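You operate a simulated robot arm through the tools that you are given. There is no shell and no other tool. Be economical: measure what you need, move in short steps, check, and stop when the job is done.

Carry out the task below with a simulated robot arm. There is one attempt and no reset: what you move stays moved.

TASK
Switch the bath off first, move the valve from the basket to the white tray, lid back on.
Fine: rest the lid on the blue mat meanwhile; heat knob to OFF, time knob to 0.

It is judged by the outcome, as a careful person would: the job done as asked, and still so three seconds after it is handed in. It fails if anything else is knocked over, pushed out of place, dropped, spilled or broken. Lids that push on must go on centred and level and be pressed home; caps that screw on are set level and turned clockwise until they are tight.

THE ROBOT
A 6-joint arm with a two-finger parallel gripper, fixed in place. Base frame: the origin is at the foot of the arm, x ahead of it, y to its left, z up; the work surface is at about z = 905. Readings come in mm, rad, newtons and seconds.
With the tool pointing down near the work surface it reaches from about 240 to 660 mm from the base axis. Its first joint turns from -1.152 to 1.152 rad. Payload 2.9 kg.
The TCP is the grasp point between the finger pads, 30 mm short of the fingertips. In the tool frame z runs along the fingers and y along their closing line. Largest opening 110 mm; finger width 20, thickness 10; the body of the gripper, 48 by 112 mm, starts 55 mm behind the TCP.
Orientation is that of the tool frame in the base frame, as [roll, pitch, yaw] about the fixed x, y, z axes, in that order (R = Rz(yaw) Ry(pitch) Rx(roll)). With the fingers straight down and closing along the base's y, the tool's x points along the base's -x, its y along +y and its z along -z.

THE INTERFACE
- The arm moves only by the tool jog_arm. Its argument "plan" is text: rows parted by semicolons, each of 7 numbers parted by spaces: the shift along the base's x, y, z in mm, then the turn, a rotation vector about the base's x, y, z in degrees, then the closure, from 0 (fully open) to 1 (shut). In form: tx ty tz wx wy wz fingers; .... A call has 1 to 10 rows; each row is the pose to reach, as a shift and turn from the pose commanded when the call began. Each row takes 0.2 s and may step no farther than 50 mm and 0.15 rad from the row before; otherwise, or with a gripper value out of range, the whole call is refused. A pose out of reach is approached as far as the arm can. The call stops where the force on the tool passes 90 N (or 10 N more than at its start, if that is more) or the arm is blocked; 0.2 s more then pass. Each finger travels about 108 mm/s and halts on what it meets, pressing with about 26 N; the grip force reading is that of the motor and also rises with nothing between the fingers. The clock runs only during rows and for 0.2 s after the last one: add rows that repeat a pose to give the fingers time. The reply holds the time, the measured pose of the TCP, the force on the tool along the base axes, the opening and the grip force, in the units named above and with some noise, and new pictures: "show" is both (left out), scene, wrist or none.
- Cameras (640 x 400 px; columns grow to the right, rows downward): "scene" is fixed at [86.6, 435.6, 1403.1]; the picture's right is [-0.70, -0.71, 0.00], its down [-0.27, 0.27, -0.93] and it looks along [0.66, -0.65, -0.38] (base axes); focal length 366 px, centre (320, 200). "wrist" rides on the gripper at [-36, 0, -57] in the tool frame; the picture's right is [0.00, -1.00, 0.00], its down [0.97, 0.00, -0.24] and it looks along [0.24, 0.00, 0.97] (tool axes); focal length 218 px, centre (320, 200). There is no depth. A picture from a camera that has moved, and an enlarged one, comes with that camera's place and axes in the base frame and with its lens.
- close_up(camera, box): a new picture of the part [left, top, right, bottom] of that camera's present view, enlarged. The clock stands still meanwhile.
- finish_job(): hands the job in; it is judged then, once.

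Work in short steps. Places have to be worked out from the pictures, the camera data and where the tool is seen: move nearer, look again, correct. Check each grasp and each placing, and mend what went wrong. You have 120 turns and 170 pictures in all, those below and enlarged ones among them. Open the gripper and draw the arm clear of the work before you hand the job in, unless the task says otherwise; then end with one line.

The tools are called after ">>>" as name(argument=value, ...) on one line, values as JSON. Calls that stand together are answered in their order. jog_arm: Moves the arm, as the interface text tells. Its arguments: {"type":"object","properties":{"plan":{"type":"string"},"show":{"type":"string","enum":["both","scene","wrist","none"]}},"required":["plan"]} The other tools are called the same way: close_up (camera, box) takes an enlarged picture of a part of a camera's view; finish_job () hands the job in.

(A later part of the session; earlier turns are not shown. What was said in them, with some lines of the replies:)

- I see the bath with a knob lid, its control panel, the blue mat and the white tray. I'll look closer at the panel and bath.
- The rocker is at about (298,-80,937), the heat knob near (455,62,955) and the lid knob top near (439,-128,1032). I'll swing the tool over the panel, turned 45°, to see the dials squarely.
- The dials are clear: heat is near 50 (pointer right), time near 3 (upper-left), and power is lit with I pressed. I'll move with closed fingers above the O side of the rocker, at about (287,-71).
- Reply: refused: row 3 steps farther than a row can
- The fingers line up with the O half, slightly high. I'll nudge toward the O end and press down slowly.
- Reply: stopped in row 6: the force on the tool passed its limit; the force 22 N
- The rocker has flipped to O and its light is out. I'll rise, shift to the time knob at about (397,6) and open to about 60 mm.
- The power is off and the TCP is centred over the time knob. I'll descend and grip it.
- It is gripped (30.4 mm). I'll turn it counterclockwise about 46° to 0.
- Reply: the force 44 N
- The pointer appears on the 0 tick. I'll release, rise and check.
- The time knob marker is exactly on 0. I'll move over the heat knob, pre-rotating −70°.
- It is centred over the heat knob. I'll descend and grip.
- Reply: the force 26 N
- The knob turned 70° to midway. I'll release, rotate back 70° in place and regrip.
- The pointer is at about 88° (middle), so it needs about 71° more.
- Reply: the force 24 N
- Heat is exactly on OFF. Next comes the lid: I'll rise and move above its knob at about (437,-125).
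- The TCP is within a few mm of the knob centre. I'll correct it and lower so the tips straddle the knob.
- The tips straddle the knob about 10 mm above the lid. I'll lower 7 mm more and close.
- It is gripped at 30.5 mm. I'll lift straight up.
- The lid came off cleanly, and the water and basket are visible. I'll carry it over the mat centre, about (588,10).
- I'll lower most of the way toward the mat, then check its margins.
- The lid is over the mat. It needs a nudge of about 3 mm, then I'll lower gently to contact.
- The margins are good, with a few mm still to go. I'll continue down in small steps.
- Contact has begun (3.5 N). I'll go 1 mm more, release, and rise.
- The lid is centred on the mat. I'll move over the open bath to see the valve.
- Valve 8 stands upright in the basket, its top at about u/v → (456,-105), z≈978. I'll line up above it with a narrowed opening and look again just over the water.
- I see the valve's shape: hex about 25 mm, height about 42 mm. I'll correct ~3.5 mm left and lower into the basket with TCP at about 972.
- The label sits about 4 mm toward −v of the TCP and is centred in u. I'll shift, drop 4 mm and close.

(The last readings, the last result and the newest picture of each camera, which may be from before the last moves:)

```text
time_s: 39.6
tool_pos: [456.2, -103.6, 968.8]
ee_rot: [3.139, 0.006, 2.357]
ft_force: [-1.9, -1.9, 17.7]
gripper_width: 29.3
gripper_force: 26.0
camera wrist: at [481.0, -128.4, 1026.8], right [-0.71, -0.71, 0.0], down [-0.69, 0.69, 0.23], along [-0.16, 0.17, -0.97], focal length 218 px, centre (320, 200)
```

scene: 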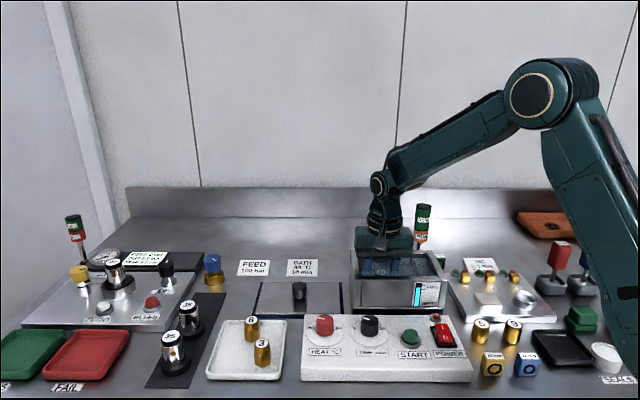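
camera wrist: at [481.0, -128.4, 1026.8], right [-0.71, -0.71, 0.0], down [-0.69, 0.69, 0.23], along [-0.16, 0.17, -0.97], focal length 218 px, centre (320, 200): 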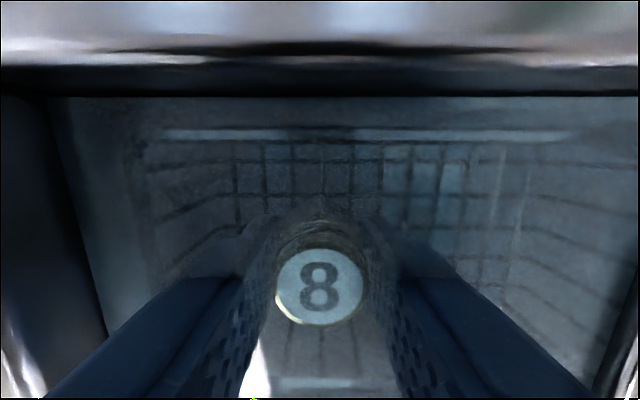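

It is gripped at 29 mm, with some upward force (tips on the basket floor, probably). I'll lift gently and check.

>>> jog_arm(plan="0 0 3 0 0 0 0.95;0 0 8 0 0 0 0.95;0 0 15 0 0 0 0.95;0 0 25 0 0 0 0.95;0 0 25 0 0 0 0.95", show="wrist")

>>> close_up(camera="scene", box=[340, 220, 460, 310])

```text
time_s: 40.8
tool_pos: [456.0, -103.3, 995.0]
ee_rot: [3.139, 0.005, 2.36]
ft_force: [-0.4, -0.4, -0.9]
gripper_width: 29.5
gripper_force: 26.3
camera wrist: at [481.2, -127.7, 1051.5], right [-0.71, -0.71, 0.0], down [-0.69, 0.69, 0.24], along [-0.16, 0.17, -0.97], focal length 218 px, centre (320, 200)
```

wrist: 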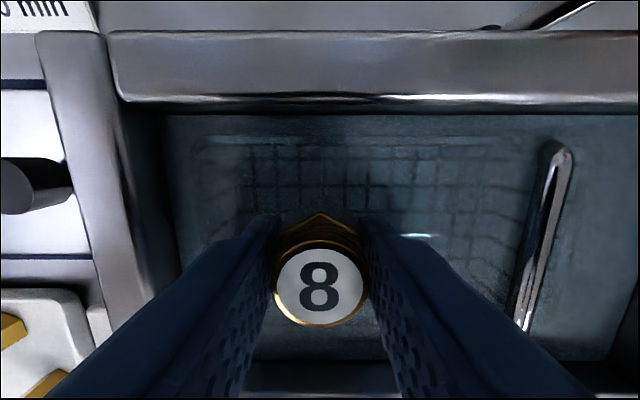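

```text
4.44 times, centred on (400, 265) of scene
camera zoom: at [86.6, 435.6, 1403.1], right [-0.7, -0.71, 0.0], down [-0.27, 0.27, -0.93], along [0.66, -0.65, -0.38], focal length 1625 px, centre (-36, -89)
```

zoom: 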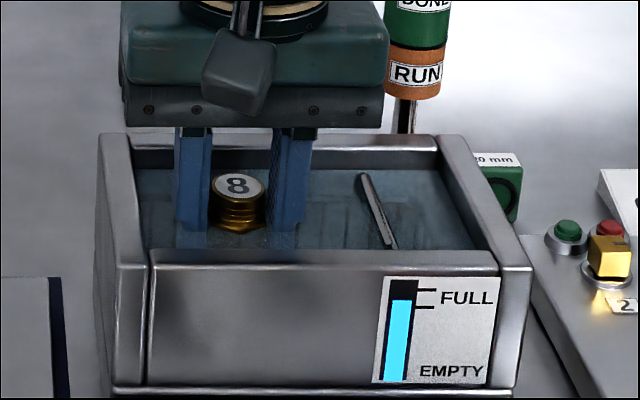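

The valve is held by its hex flats. I'll lift it clear of the rim and check that the basket stayed behind.

>>> jog_arm(plan="0 0 20 0 0 0 0.95;0 0 45 0 0 0 0.95;0 0 75 0 0 0 0.95;0 0 90 0 0 0 0.95;0 0 90 0 0 0 0.95", show="wrist")

>>> close_up(camera="scene", box=[340, 210, 460, 300])

```text
time_s: 42.0
tool_pos: [457.2, -103.9, 1084.2]
ee_rot: [3.14, 0.004, 2.356]
ft_force: [-0.2, 0.2, -1.4]
gripper_width: 29.0
gripper_force: 26.1
camera wrist: at [482.4, -127.8, 1141.7], right [-0.71, -0.71, 0.0], down [-0.69, 0.69, 0.24], along [-0.16, 0.17, -0.97], focal length 218 px, centre (320, 200)
```

wrist: 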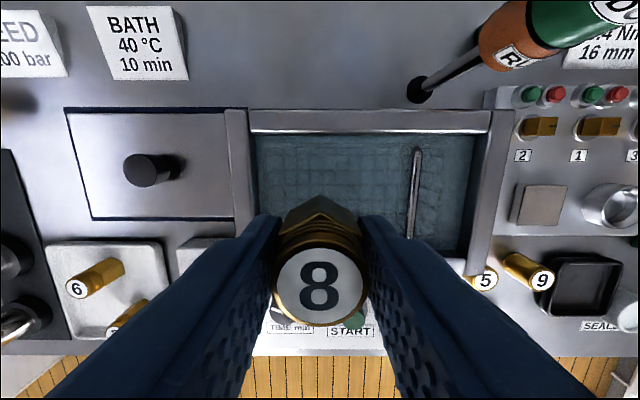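

```text
4.44 times, centred on (400, 255) of scene
camera zoom: at [86.6, 435.6, 1403.1], right [-0.7, -0.71, 0.0], down [-0.27, 0.27, -0.93], along [0.66, -0.65, -0.38], focal length 1625 px, centre (-36, -44)
```

zoom: 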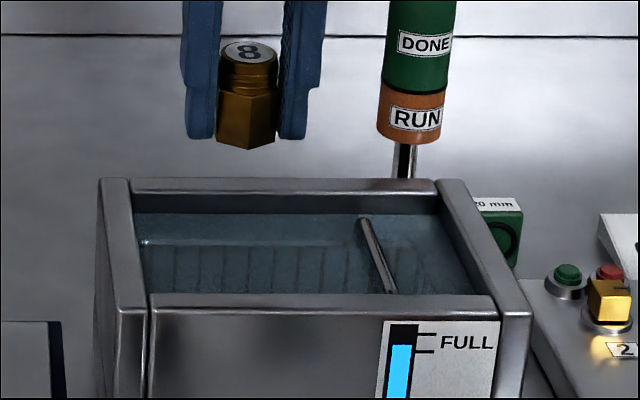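

The valve is clear and the basket stayed in the bath (slid a few mm only). I'll carry the valve to the free front-left part of the white tray, about (536,211), turning 45°.

>>> jog_arm(plan="10 39 0 0 0 5.6 0.95;20 78 0 0 0 11.2 0.95;30 118 0 0 0 16.9 0.95;40 157 0 0 0 22.5 0.95;50 196 0 0 0 28.1 0.95;59 235 0 0 0 33.7 0.95;69 275 0 0 0 39.4 0.95;79 314 0 0 0 45 0.95;79 314 -30 0 0 45 0.95;79 314 -30 0 0 45 0.95")

>>> close_up(camera="scene", box=[170, 280, 330, 400])

```text
time_s: 44.2
tool_pos: [537.5, 212.2, 1053.1]
ee_rot: [3.138, 0.005, -3.137]
ft_force: [-0.5, 0.0, -0.9]
gripper_width: 28.6
gripper_force: 26.4
camera wrist: at [573.8, 212.3, 1110.4], right [0.0, -1.0, 0.0], down [-0.97, 0.0, 0.23], along [-0.23, 0.0, -0.97], focal length 218 px, centre (320, 200)
```

scene: 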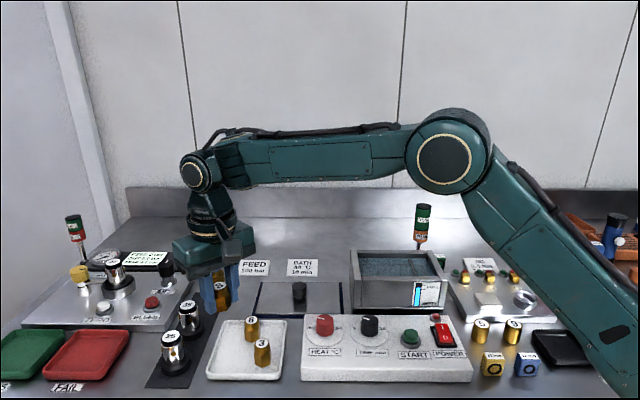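
wrist: 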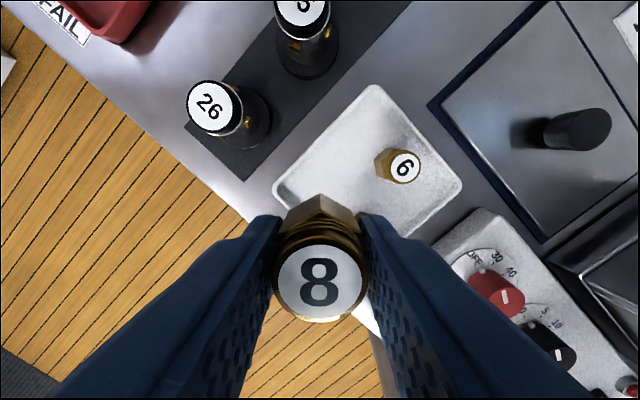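

```text
3.33 times, centred on (250, 340) of scene
camera zoom: at [86.6, 435.6, 1403.1], right [-0.7, -0.71, 0.0], down [-0.27, 0.27, -0.93], along [0.66, -0.65, -0.38], focal length 1219 px, centre (553, -267)
```

zoom: 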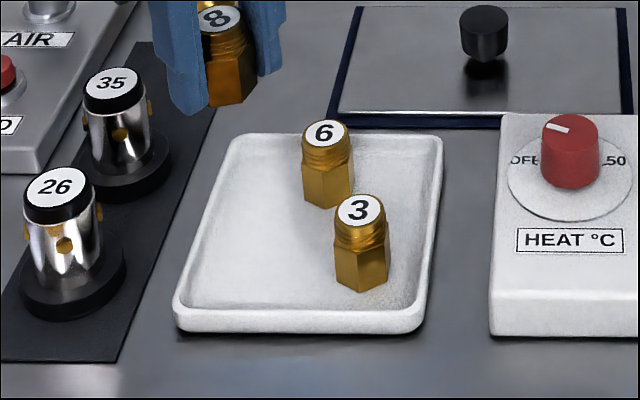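

The tray spans about u −558..−440, v 200..320, and my spot (−530,230) is free. I'll lower most of the way.

>>> jog_arm(plan="1 0 -30 0 0 0 0.95;1 0 -60 0 0 0 0.95;1 0 -85 0 0 0 0.95;1 0 -98 0 0 0 0.95;1 0 -98 0 0 0 0.95", show="wrist")

>>> close_up(camera="scene", box=[170, 280, 330, 400])

```text
time_s: 45.4
tool_pos: [535.6, 210.4, 955.1]
ee_rot: [3.139, 0.005, -3.141]
ft_force: [-0.3, 0.5, -0.5]
gripper_width: 28.6
gripper_force: 25.9
camera wrist: at [572.2, 210.1, 1012.7], right [0.0, -1.0, 0.0], down [-0.97, 0.0, 0.23], along [-0.23, 0.0, -0.97], focal length 218 px, centre (320, 200)
```

wrist: 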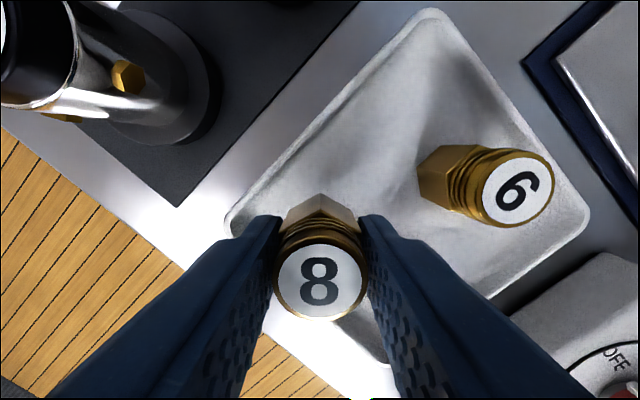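

```text
3.33 times, centred on (250, 340) of scene
camera zoom: at [86.6, 435.6, 1403.1], right [-0.7, -0.71, 0.0], down [-0.27, 0.27, -0.93], along [0.66, -0.65, -0.38], focal length 1219 px, centre (553, -267)
```

zoom: 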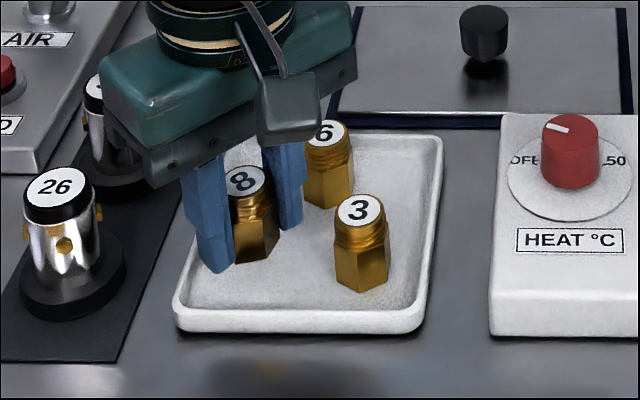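

Position is good and clear of 6 and 3. I'll lower gently to contact.

>>> jog_arm(plan="0 0 -3 0 0 0 0.95;0 0 -5 0 0 0 0.95;0 0 -7 0 0 0 0.95;0 0 -8.5 0 0 0 0.95", show="none")

>>> close_up(camera="scene", box=[190, 300, 290, 375])

```text
time_s: 46.4
tool_pos: [535.3, 211.8, 947.8]
ee_rot: [3.14, 0.005, -3.14]
ft_force: [0.2, 1.1, -1.4]
gripper_width: 28.7
gripper_force: 26.5
```

```text
5.33 times, centred on (240, 338) of scene
camera zoom: at [86.6, 435.6, 1403.1], right [-0.7, -0.71, 0.0], down [-0.27, 0.27, -0.93], along [0.66, -0.65, -0.38], focal length 1950 px, centre (747, -533)
```

zoom: 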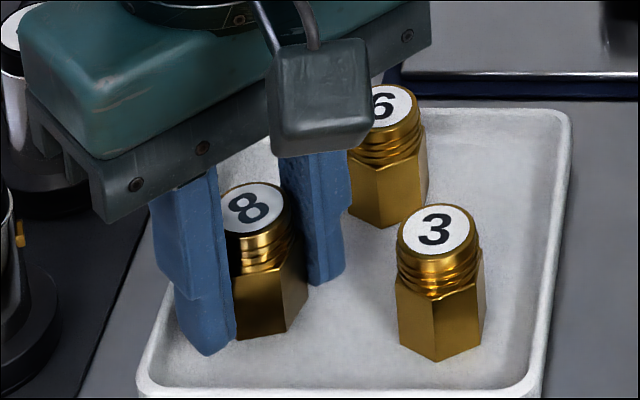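

Not yet in contact. I'll continue in small steps.

>>> jog_arm(plan="0 0 -1.5 0 0 0 0.95;0 0 -3 0 0 0 0.95;0 0 -4 0 0 0 0.95", show="none")

```text
time_s: 47.2
tool_pos: [535.4, 212.3, 942.4]
ee_rot: [3.139, 0.006, -3.139]
ft_force: [-0.2, -0.5, -1.4]
gripper_width: 29.0
gripper_force: 26.6
```

>>> jog_arm(plan="0 0 -1.5 0 0 0 0.95;0 0 -3 0 0 0 0.95;0 0 -3 0 0 0 0.95", show="none")

>>> close_up(camera="scene", box=[190, 300, 290, 375])

```text
time_s: 48.0
tool_pos: [535.5, 211.2, 939.2]
ee_rot: [3.138, 0.003, -3.141]
ft_force: [-0.8, -0.5, -1.1]
gripper_width: 28.9
gripper_force: 26.2
```

```text
5.33 times, centred on (240, 338) of scene
camera zoom: at [86.6, 435.6, 1403.1], right [-0.7, -0.71, 0.0], down [-0.27, 0.27, -0.93], along [0.66, -0.65, -0.38], focal length 1950 px, centre (747, -533)
```

zoom: 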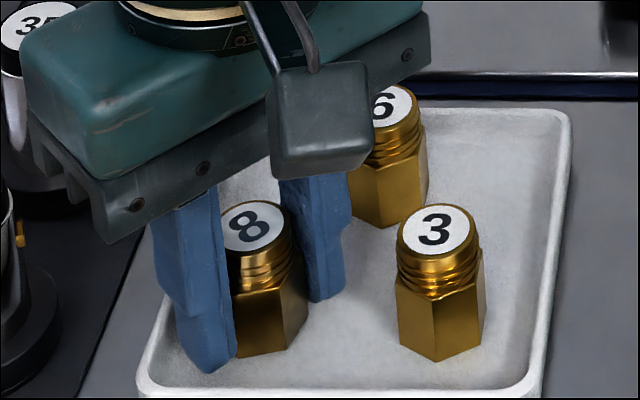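

I'm still free of contact, so I'll continue 1 mm at a time.

>>> jog_arm(plan="0 0 -1 0 0 0 0.95;0 0 -2 0 0 0 0.95;0 0 -2 0 0 0 0.95", show="none")

```text
time_s: 48.8
tool_pos: [534.5, 210.8, 937.1]
ee_rot: [3.138, 0.005, 3.141]
ft_force: [-0.4, 0.3, -1.1]
gripper_width: 28.9
gripper_force: 25.6
```

>>> jog_arm(plan="0 0 -1 0 0 0 0.95;0 0 -2 0 0 0 0.95;0 0 -2 0 0 0 0.95", show="none")

>>> close_up(camera="scene", box=[190, 300, 290, 375])

```text
time_s: 49.6
tool_pos: [536.3, 211.6, 936.3]
ee_rot: [3.14, 0.008, -3.141]
ft_force: [-3.1, -0.6, 14.9]
gripper_width: 28.7
gripper_force: 26.0
```

```text
5.33 times, centred on (240, 338) of scene
camera zoom: at [86.2, 435.4, 1403.2], right [-0.7, -0.71, 0.0], down [-0.27, 0.27, -0.93], along [0.66, -0.65, -0.38], focal length 1950 px, centre (747, -533)
```

zoom: 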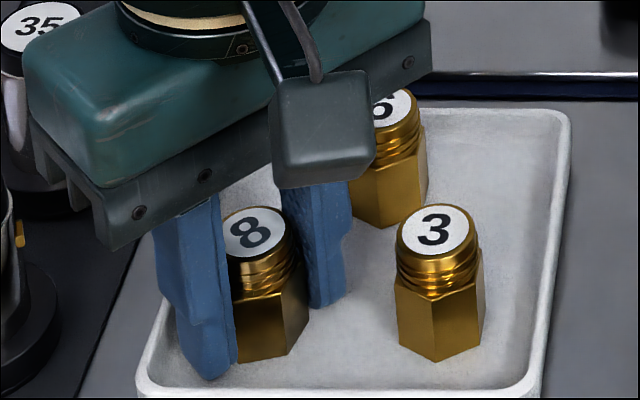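

Contact (15 N). I'll release slowly and rise straight up.

>>> jog_arm(plan="0 0 0.5 0 0 0 0.72;0 0 0.5 0 0 0 0.64;0 0 0.5 0 0 0 0.62;0 0 15 0 0 0 0.62;0 0 45 0 0 0 0.62;0 0 90 0 0 0 0.62;0 0 130 0 0 0 0.62", show="wrist")

>>> close_up(camera="scene", box=[170, 280, 330, 400])

```text
time_s: 51.2
tool_pos: [535.5, 207.4, 1066.7]
ee_rot: [3.139, 0.007, -3.14]
ft_force: [0.0, 0.8, -0.1]
gripper_width: 41.9
gripper_force: 0.0
camera wrist: at [572.1, 209.2, 1124.1], right [0.0, -1.0, 0.0], down [-0.97, 0.0, 0.24], along [-0.24, 0.0, -0.97], focal length 218 px, centre (320, 200)
```

wrist: 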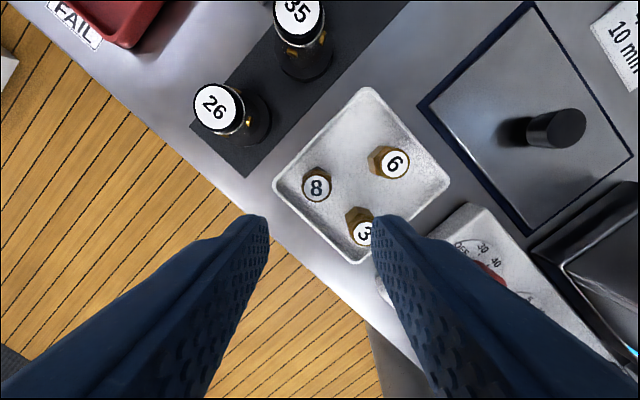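

```text
3.33 times, centred on (250, 340) of scene
camera zoom: at [86.5, 435.6, 1403.1], right [-0.7, -0.71, 0.0], down [-0.27, 0.27, -0.93], along [0.66, -0.65, -0.38], focal length 1219 px, centre (553, -267)
```

zoom: 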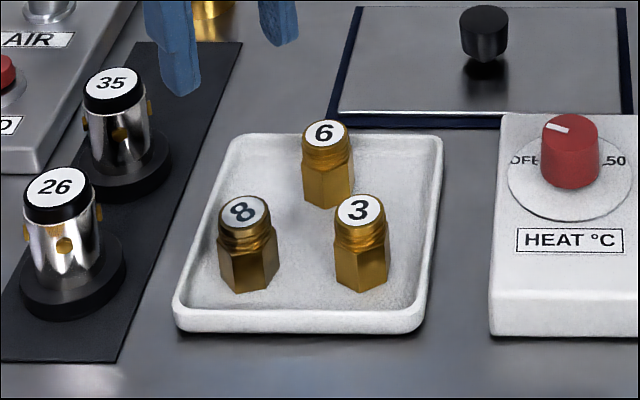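

All three valves stand upright in the tray. I'll return over the lid on the mat.

>>> jog_arm(plan="8 -34 10 0 0 -7.5 0.55;17 -68 10 0 0 -15 0.45;26 -102 10 0 0 -22.5 0.45;34 -136 10 0 0 -30 0.45;43 -170 10 0 0 -37.5 0.45;51.5 -204 10 0 0 -45 0.45;51.5 -204 10 0 0 -45 0.45;51.5 -204 -30 0 0 -45 0.45;51.5 -204 -30 0 0 -45 0.45", show="wrist")

```text
time_s: 53.2
tool_pos: [589.3, 6.9, 1038.2]
ee_rot: [3.138, 0.007, 2.357]
ft_force: [-0.2, 0.3, -0.5]
gripper_width: 60.4
gripper_force: 0.0
camera wrist: at [614.1, -17.1, 1095.7], right [-0.71, -0.71, 0.0], down [-0.69, 0.69, 0.23], along [-0.16, 0.17, -0.97], focal length 218 px, centre (320, 200)
```

wrist: 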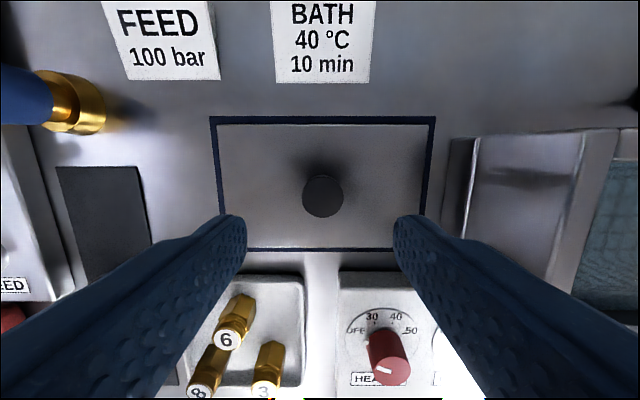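

It is aligned with the lid knob within 1–2 mm. I'll lower and grip.

>>> jog_arm(plan="-1 -1 -40 0 0 0 0.45;-1 -1 -75 0 0 0 0.45;-1 -1 -90 0 0 0 0.45;-1 -1 -93.5 0 0 0 0.45;-1 -1 -93.5 0 0 0 0.65;-1 -1 -93.5 0 0 0 0.85;-1 -1 -93.5 0 0 0 0.85", show="wrist")

```text
time_s: 54.8
tool_pos: [587.0, 4.8, 941.1]
ee_rot: [3.14, 0.005, 2.355]
ft_force: [1.7, -0.5, -0.1]
gripper_width: 30.7
gripper_force: 26.2
camera wrist: at [612.3, -19.0, 999.7], right [-0.71, -0.71, 0.0], down [-0.69, 0.69, 0.24], along [-0.16, 0.17, -0.97], focal length 218 px, centre (320, 200)
```

wrist: 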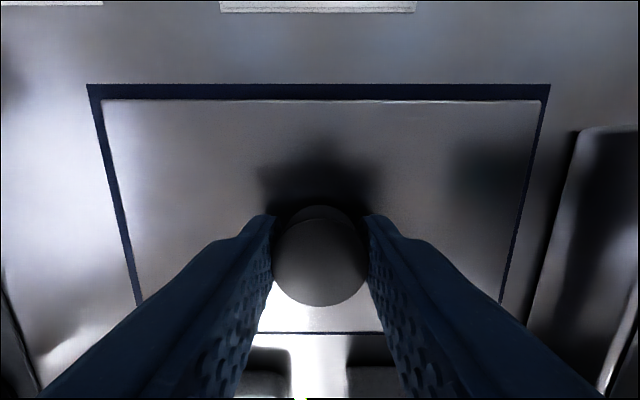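

It is gripped at 30.7 mm. I'll lift the lid straight up.

>>> jog_arm(plan="0 0 10 0 0 0 0.88;0 0 40 0 0 0 0.88;0 0 80 0 0 0 0.88;0 0 120 0 0 0 0.88;0 0 160 0 0 0 0.88;0 0 160 0 0 0 0.88", show="wrist")

```text
time_s: 56.2
tool_pos: [587.6, 4.7, 1101.9]
ee_rot: [3.14, 0.004, 2.357]
ft_force: [-0.6, -0.1, -1.0]
gripper_width: 31.2
gripper_force: 26.3
camera wrist: at [613.1, -19.5, 1158.8], right [-0.71, -0.71, 0.0], down [-0.69, 0.69, 0.24], along [-0.17, 0.17, -0.97], focal length 218 px, centre (320, 200)
```

wrist: 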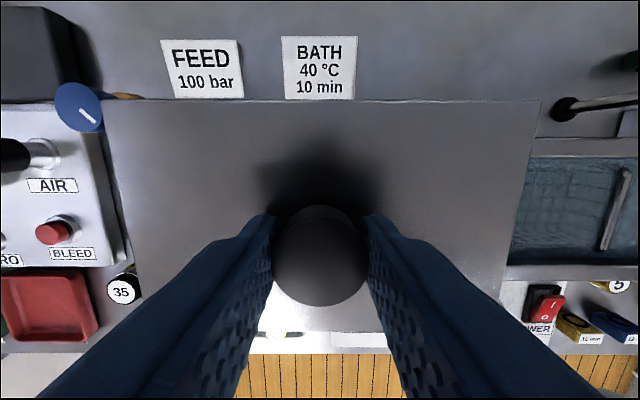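

The lid sits in the grip as before. I'll carry it back over the bath.

>>> jog_arm(plan="-18 -16 0 0 0 0 0.88;-46 -40 0 0 0 0 0.88;-76 -66 0 0 0 0 0.88;-106 -92 0 0 0 0 0.88;-132 -115 0 0 0 0 0.88;-149.6 -130.8 0 0 0 0 0.88;-149.6 -130.8 0 0 0 0 0.88;-149.6 -130.8 -30 0 0 0 0.88;-149.6 -130.8 -42 0 0 0 0.88;-149.6 -130.8 -42 0 0 0 0.88", show="wrist")

>>> close_up(camera="scene", box=[320, 190, 480, 310])

```text
time_s: 58.4
tool_pos: [433.4, -123.6, 1060.2]
ee_rot: [3.139, 0.005, 2.356]
ft_force: [-0.5, 0.1, -1.4]
gripper_width: 31.1
gripper_force: 25.4
camera wrist: at [459.4, -149.1, 1118.2], right [-0.71, -0.71, 0.0], down [-0.69, 0.69, 0.23], along [-0.16, 0.17, -0.97], focal length 218 px, centre (320, 200)
```

wrist: 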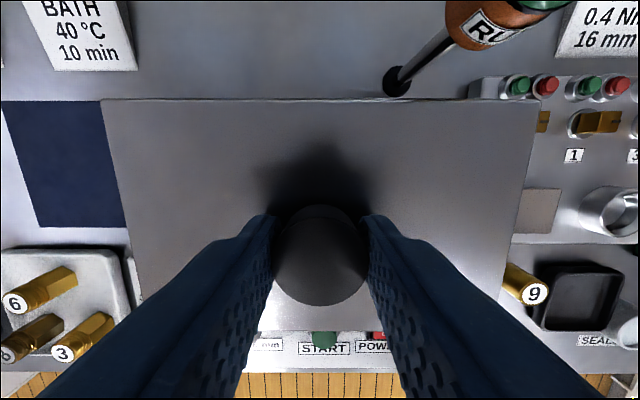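

```text
3.33 times, centred on (400, 250) of scene
camera zoom: at [86.6, 435.6, 1403.1], right [-0.7, -0.71, 0.0], down [-0.27, 0.27, -0.93], along [0.66, -0.65, -0.38], focal length 1219 px, centre (53, 33)
```

zoom: 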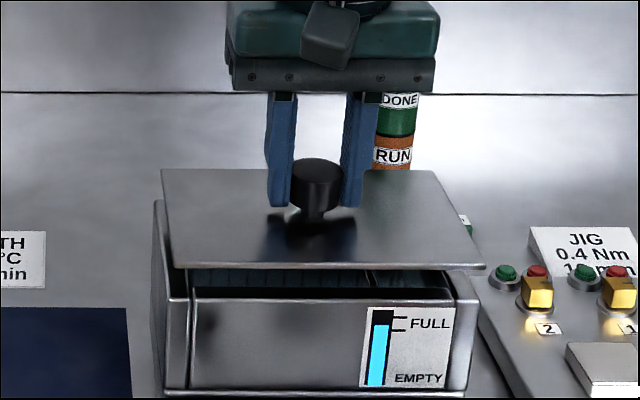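

It's about 4 mm short of the original pose. I'll correct, lower to just above the rim, and compare with the original closed view.

>>> jog_arm(plan="4.4 -1.7 0 0 0 0 0.88;4.4 -1.7 -8 0 0 0 0.88;4.4 -1.7 -12 0 0 0 0.88;4.4 -1.7 -12 0 0 0 0.88", show="wrist")

>>> close_up(camera="scene", box=[335, 180, 463, 300])

```text
time_s: 59.4
tool_pos: [439.9, -125.5, 1047.3]
ee_rot: [3.139, 0.005, 2.356]
ft_force: [-0.2, -0.6, -1.7]
gripper_width: 30.9
gripper_force: 26.7
camera wrist: at [465.9, -150.0, 1106.3], right [-0.71, -0.71, 0.0], down [-0.69, 0.69, 0.23], along [-0.16, 0.17, -0.97], focal length 218 px, centre (320, 200)
```

wrist: 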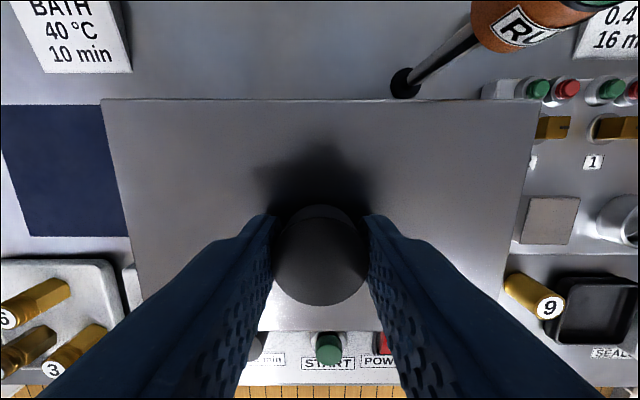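

```text
3.33 times, centred on (399, 240) of scene
camera zoom: at [86.6, 435.6, 1403.1], right [-0.7, -0.71, 0.0], down [-0.27, 0.27, -0.93], along [0.66, -0.65, -0.38], focal length 1219 px, centre (57, 67)
```

zoom: 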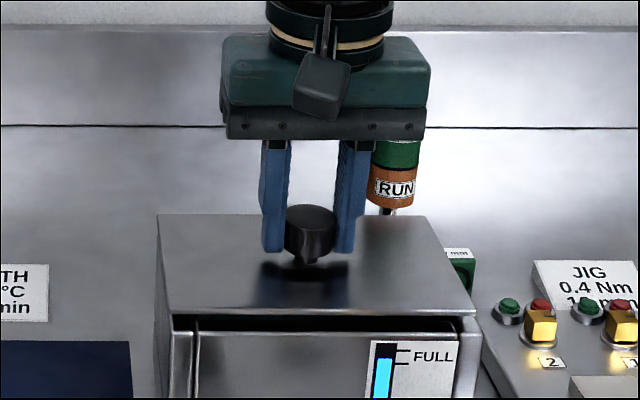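

Compared with the original view, the knob is about 2 mm left and slightly back. I'll correct while lowering a little more.

>>> jog_arm(plan="-2.3 -0.9 0 0 0 0 0.88;-2.3 -0.9 -3 0 0 0 0.88;-2.3 -0.9 -4 0 0 0 0.88;-2.3 -0.9 -4 0 0 0 0.88", show="wrist")

>>> close_up(camera="scene", box=[335, 180, 463, 300])

```text
time_s: 60.4
tool_pos: [438.1, -125.2, 1044.5]
ee_rot: [3.141, 0.006, 2.356]
ft_force: [0.1, -0.7, -2.2]
gripper_width: 30.8
gripper_force: 26.2
camera wrist: at [464.4, -151.0, 1101.9], right [-0.71, -0.71, 0.0], down [-0.69, 0.69, 0.24], along [-0.16, 0.17, -0.97], focal length 218 px, centre (320, 200)
```

wrist: 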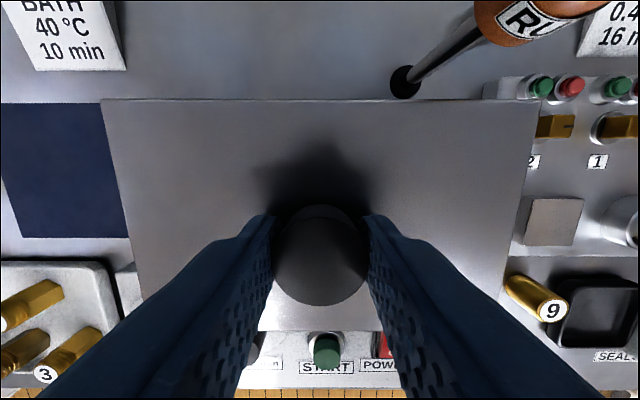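

```text
3.33 times, centred on (399, 240) of scene
camera zoom: at [86.6, 435.6, 1403.1], right [-0.7, -0.71, 0.0], down [-0.27, 0.27, -0.93], along [0.66, -0.65, -0.38], focal length 1219 px, centre (57, 67)
```

zoom: 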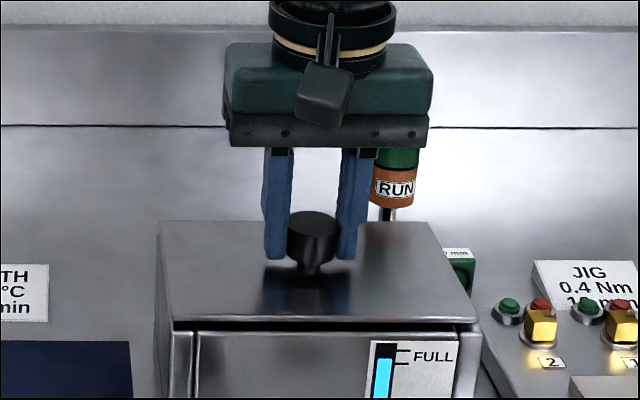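

Alignment matches the original view, with about 4–5 mm left. I'll lower gently to contact.

>>> jog_arm(plan="0 0 -1.5 0 0 0 0.88;0 0 -3 0 0 0 0.88;0 0 -4 0 0 0 0.88;0 0 -4 0 0 0 0.88", show="none")

>>> close_up(camera="scene", box=[335, 180, 463, 300])

```text
time_s: 61.4
tool_pos: [439.1, -127.5, 1040.9]
ee_rot: [3.138, 0.005, 2.357]
ft_force: [1.1, -0.4, -0.5]
gripper_width: 31.0
gripper_force: 25.4
```

```text
3.33 times, centred on (399, 240) of scene
camera zoom: at [86.6, 435.6, 1403.1], right [-0.7, -0.71, 0.0], down [-0.27, 0.27, -0.93], along [0.66, -0.65, -0.38], focal length 1219 px, centre (57, 67)
```

zoom: 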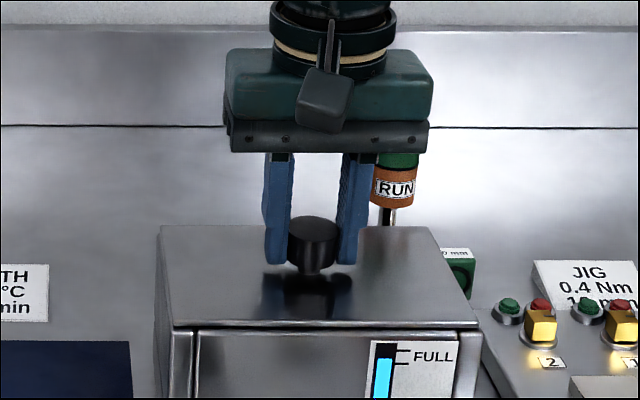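

It's nearly seated, so I'll go 2 mm more with the force watched.

>>> jog_arm(plan="0 0 -1 0 0 0 0.88;0 0 -2 0 0 0 0.88;0 0 -2 0 0 0 0.88", show="none")

>>> close_up(camera="scene", box=[335, 180, 463, 300])

```text
time_s: 62.2
tool_pos: [439.7, -127.1, 1040.5]
ee_rot: [3.138, 0.007, 2.356]
ft_force: [-1.4, -5.1, 12.8]
gripper_width: 30.9
gripper_force: 25.9
```

```text
3.33 times, centred on (399, 240) of scene
camera zoom: at [86.4, 435.5, 1403.1], right [-0.7, -0.71, 0.0], down [-0.27, 0.27, -0.93], along [0.66, -0.65, -0.38], focal length 1219 px, centre (57, 67)
```

zoom: 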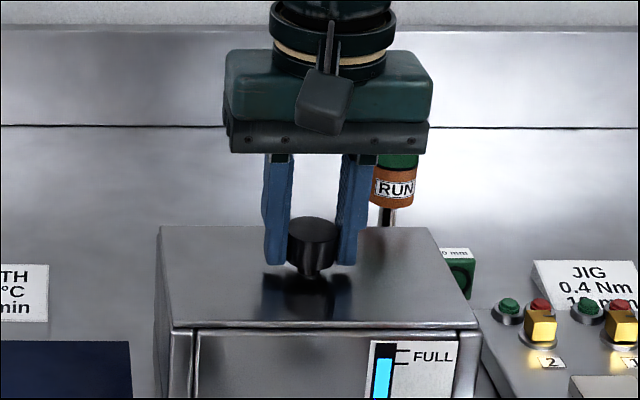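

Seated with 13 N of contact. I'll release and rise.

>>> jog_arm(plan="0 0 0 0 0 0 0.7;0 0 0 0 0 0 0.45;0 0 0 0 0 0 0.45;0 0 25 0 0 0 0.45;0 0 60 0 0 0 0.45;0 0 100 0 0 0 0.45;0 0 100 0 0 0 0.45")

>>> close_up(camera="scene", box=[335, 220, 463, 320])

>>> close_up(camera="wrist", box=[190, 80, 446, 270])

```text
time_s: 63.8
tool_pos: [438.4, -129.9, 1140.0]
ee_rot: [3.136, 0.005, 2.356]
ft_force: [0.8, -0.4, -0.7]
gripper_width: 60.5
gripper_force: 0.1
camera wrist: at [464.4, -153.8, 1197.9], right [-0.71, -0.71, 0.0], down [-0.69, 0.69, 0.23], along [-0.16, 0.17, -0.97], focal length 218 px, centre (320, 200)
```

scene: 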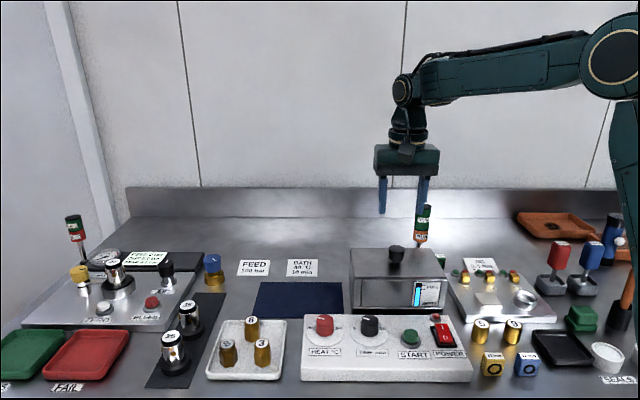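
wrist: 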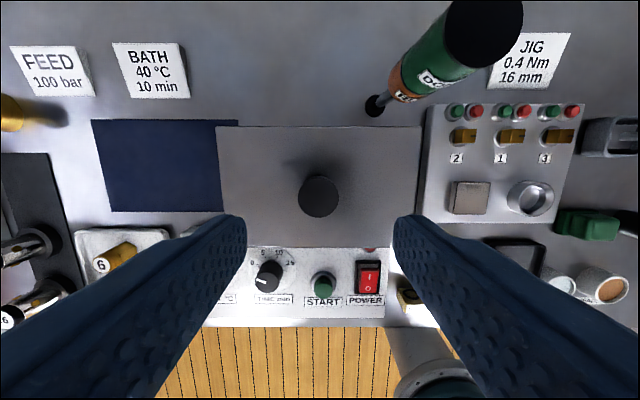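

```text
4.00 times, centred on (399, 270) of scene
camera zoom: at [86.5, 435.6, 1403.1], right [-0.7, -0.71, 0.0], down [-0.27, 0.27, -0.93], along [0.66, -0.65, -0.38], focal length 1463 px, centre (4, -80)
```

zoom: 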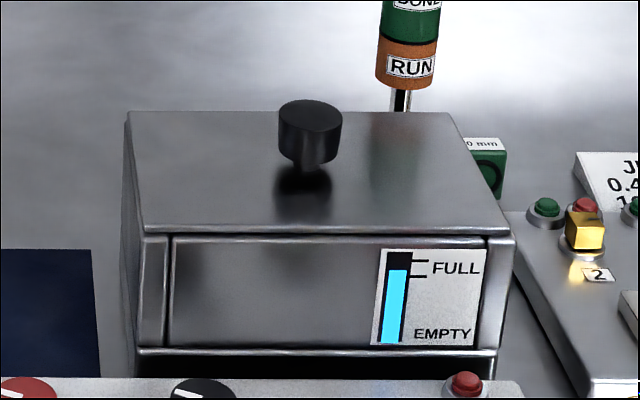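

```text
2.11 times, centred on (318, 175) of wrist
camera zoom: at [464.4, -153.8, 1197.9], right [-0.71, -0.71, 0.0], down [-0.69, 0.69, 0.23], along [-0.16, 0.17, -0.97], focal length 460 px, centre (324, 253)
```

zoom: 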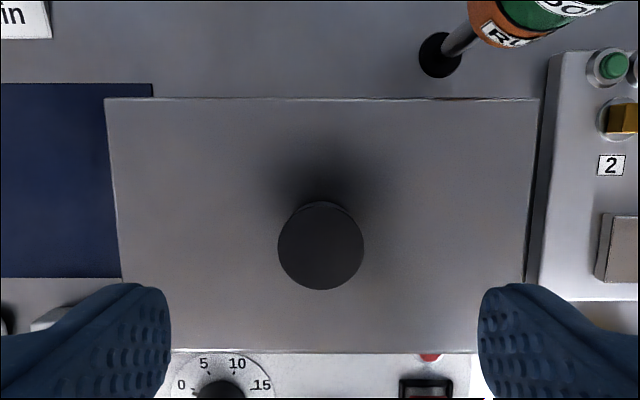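

The lid is on. I'll compare with the very first close-up for seating and check the dials.

>>> close_up(camera="scene", box=[290, 230, 480, 390])

```text
2.50 times, centred on (385, 310) of scene
camera zoom: at [86.5, 435.6, 1403.1], right [-0.7, -0.71, 0.0], down [-0.27, 0.27, -0.93], along [0.66, -0.65, -0.38], focal length 914 px, centre (158, -75)
```

zoom: 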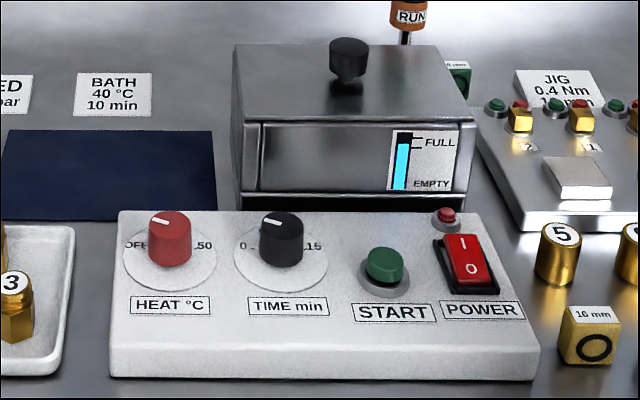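

The lid may sit a couple of mm back and left compared with the start. I'll zoom in on its front corners.

>>> close_up(camera="scene", box=[410, 260, 458, 290])

>>> close_up(camera="scene", box=[340, 260, 388, 290])

```text
13.33 times, centred on (434, 275) of scene
camera zoom: at [86.5, 435.6, 1403.1], right [-0.7, -0.71, 0.0], down [-0.27, 0.27, -0.93], along [0.66, -0.65, -0.38], focal length 4876 px, centre (-1200, -800)
```

zoom: 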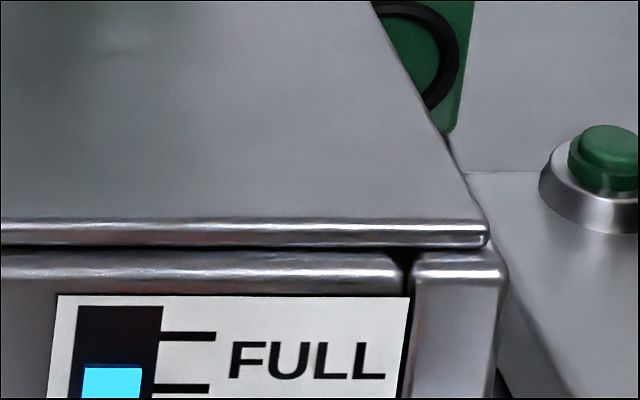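

```text
13.33 times, centred on (364, 275) of scene
camera zoom: at [86.5, 435.6, 1403.1], right [-0.7, -0.71, 0.0], down [-0.27, 0.27, -0.93], along [0.66, -0.65, -0.38], focal length 4876 px, centre (-267, -800)
```

zoom: 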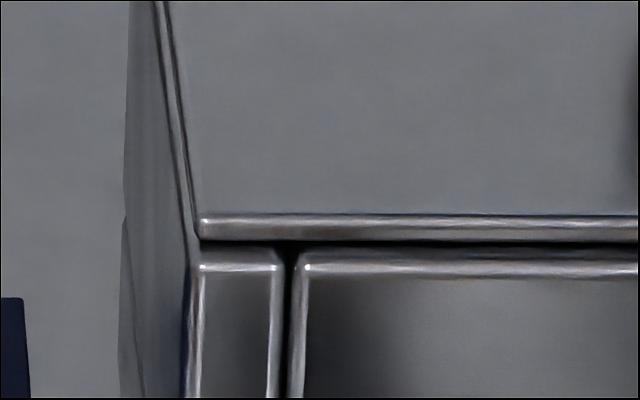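

The lid is level and within about 2 mm of its original position, with the rim supporting it all round. Power is at O, heat OFF, time 0. I'll draw the arm clear.

>>> jog_arm(plan="0 0 40 0 0 0 0.3;-10 20 80 0 0 0 0;-25 60 90 0 0 0 0;-40 100 90 0 0 0 0;-55 140 90 0 0 0 0;-60 160 90 0 0 0 0;-60 160 90 0 0 0 0", show="both")

```text
time_s: 65.4
tool_pos: [378.4, 33.7, 1228.8]
ee_rot: [3.138, 0.005, 2.357]
ft_force: [-0.3, -0.5, -0.6]
gripper_width: 110.1
gripper_force: 0.0
camera wrist: at [404.5, 9.0, 1286.2], right [-0.71, -0.71, 0.0], down [-0.69, 0.69, 0.23], along [-0.16, 0.17, -0.97], focal length 218 px, centre (320, 200)
```

scene: 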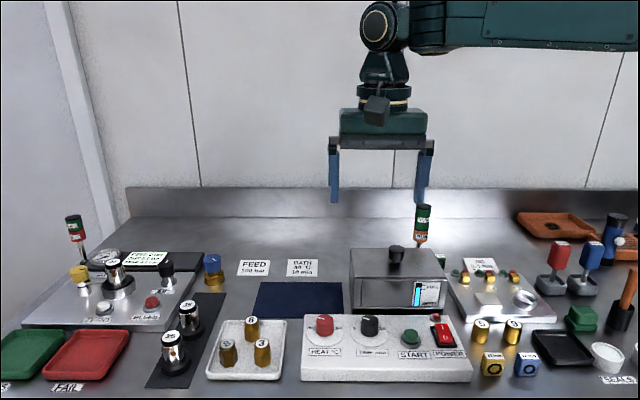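
wrist: 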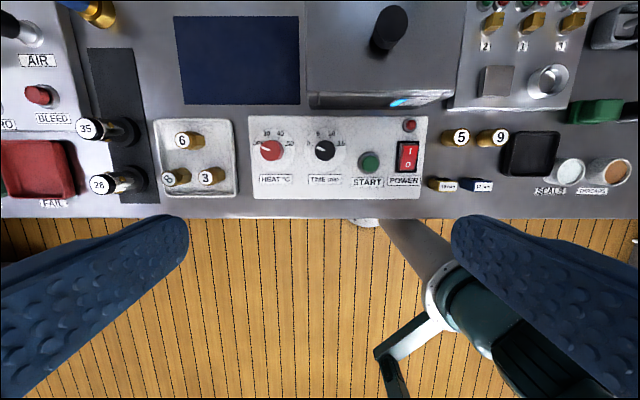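

Everything is in place and the arm is clear, so I'm handing in.

>>> finish_job()

```text
The job is handed in.
```

The bath is switched off (power switch at O, heat knob on OFF, time knob at 0), valve 8 is standing in the white tray, and the lid is back on the bath about 2 mm off its original spot; the wire basket slid a few millimetres inside the bath when I took the valve out.
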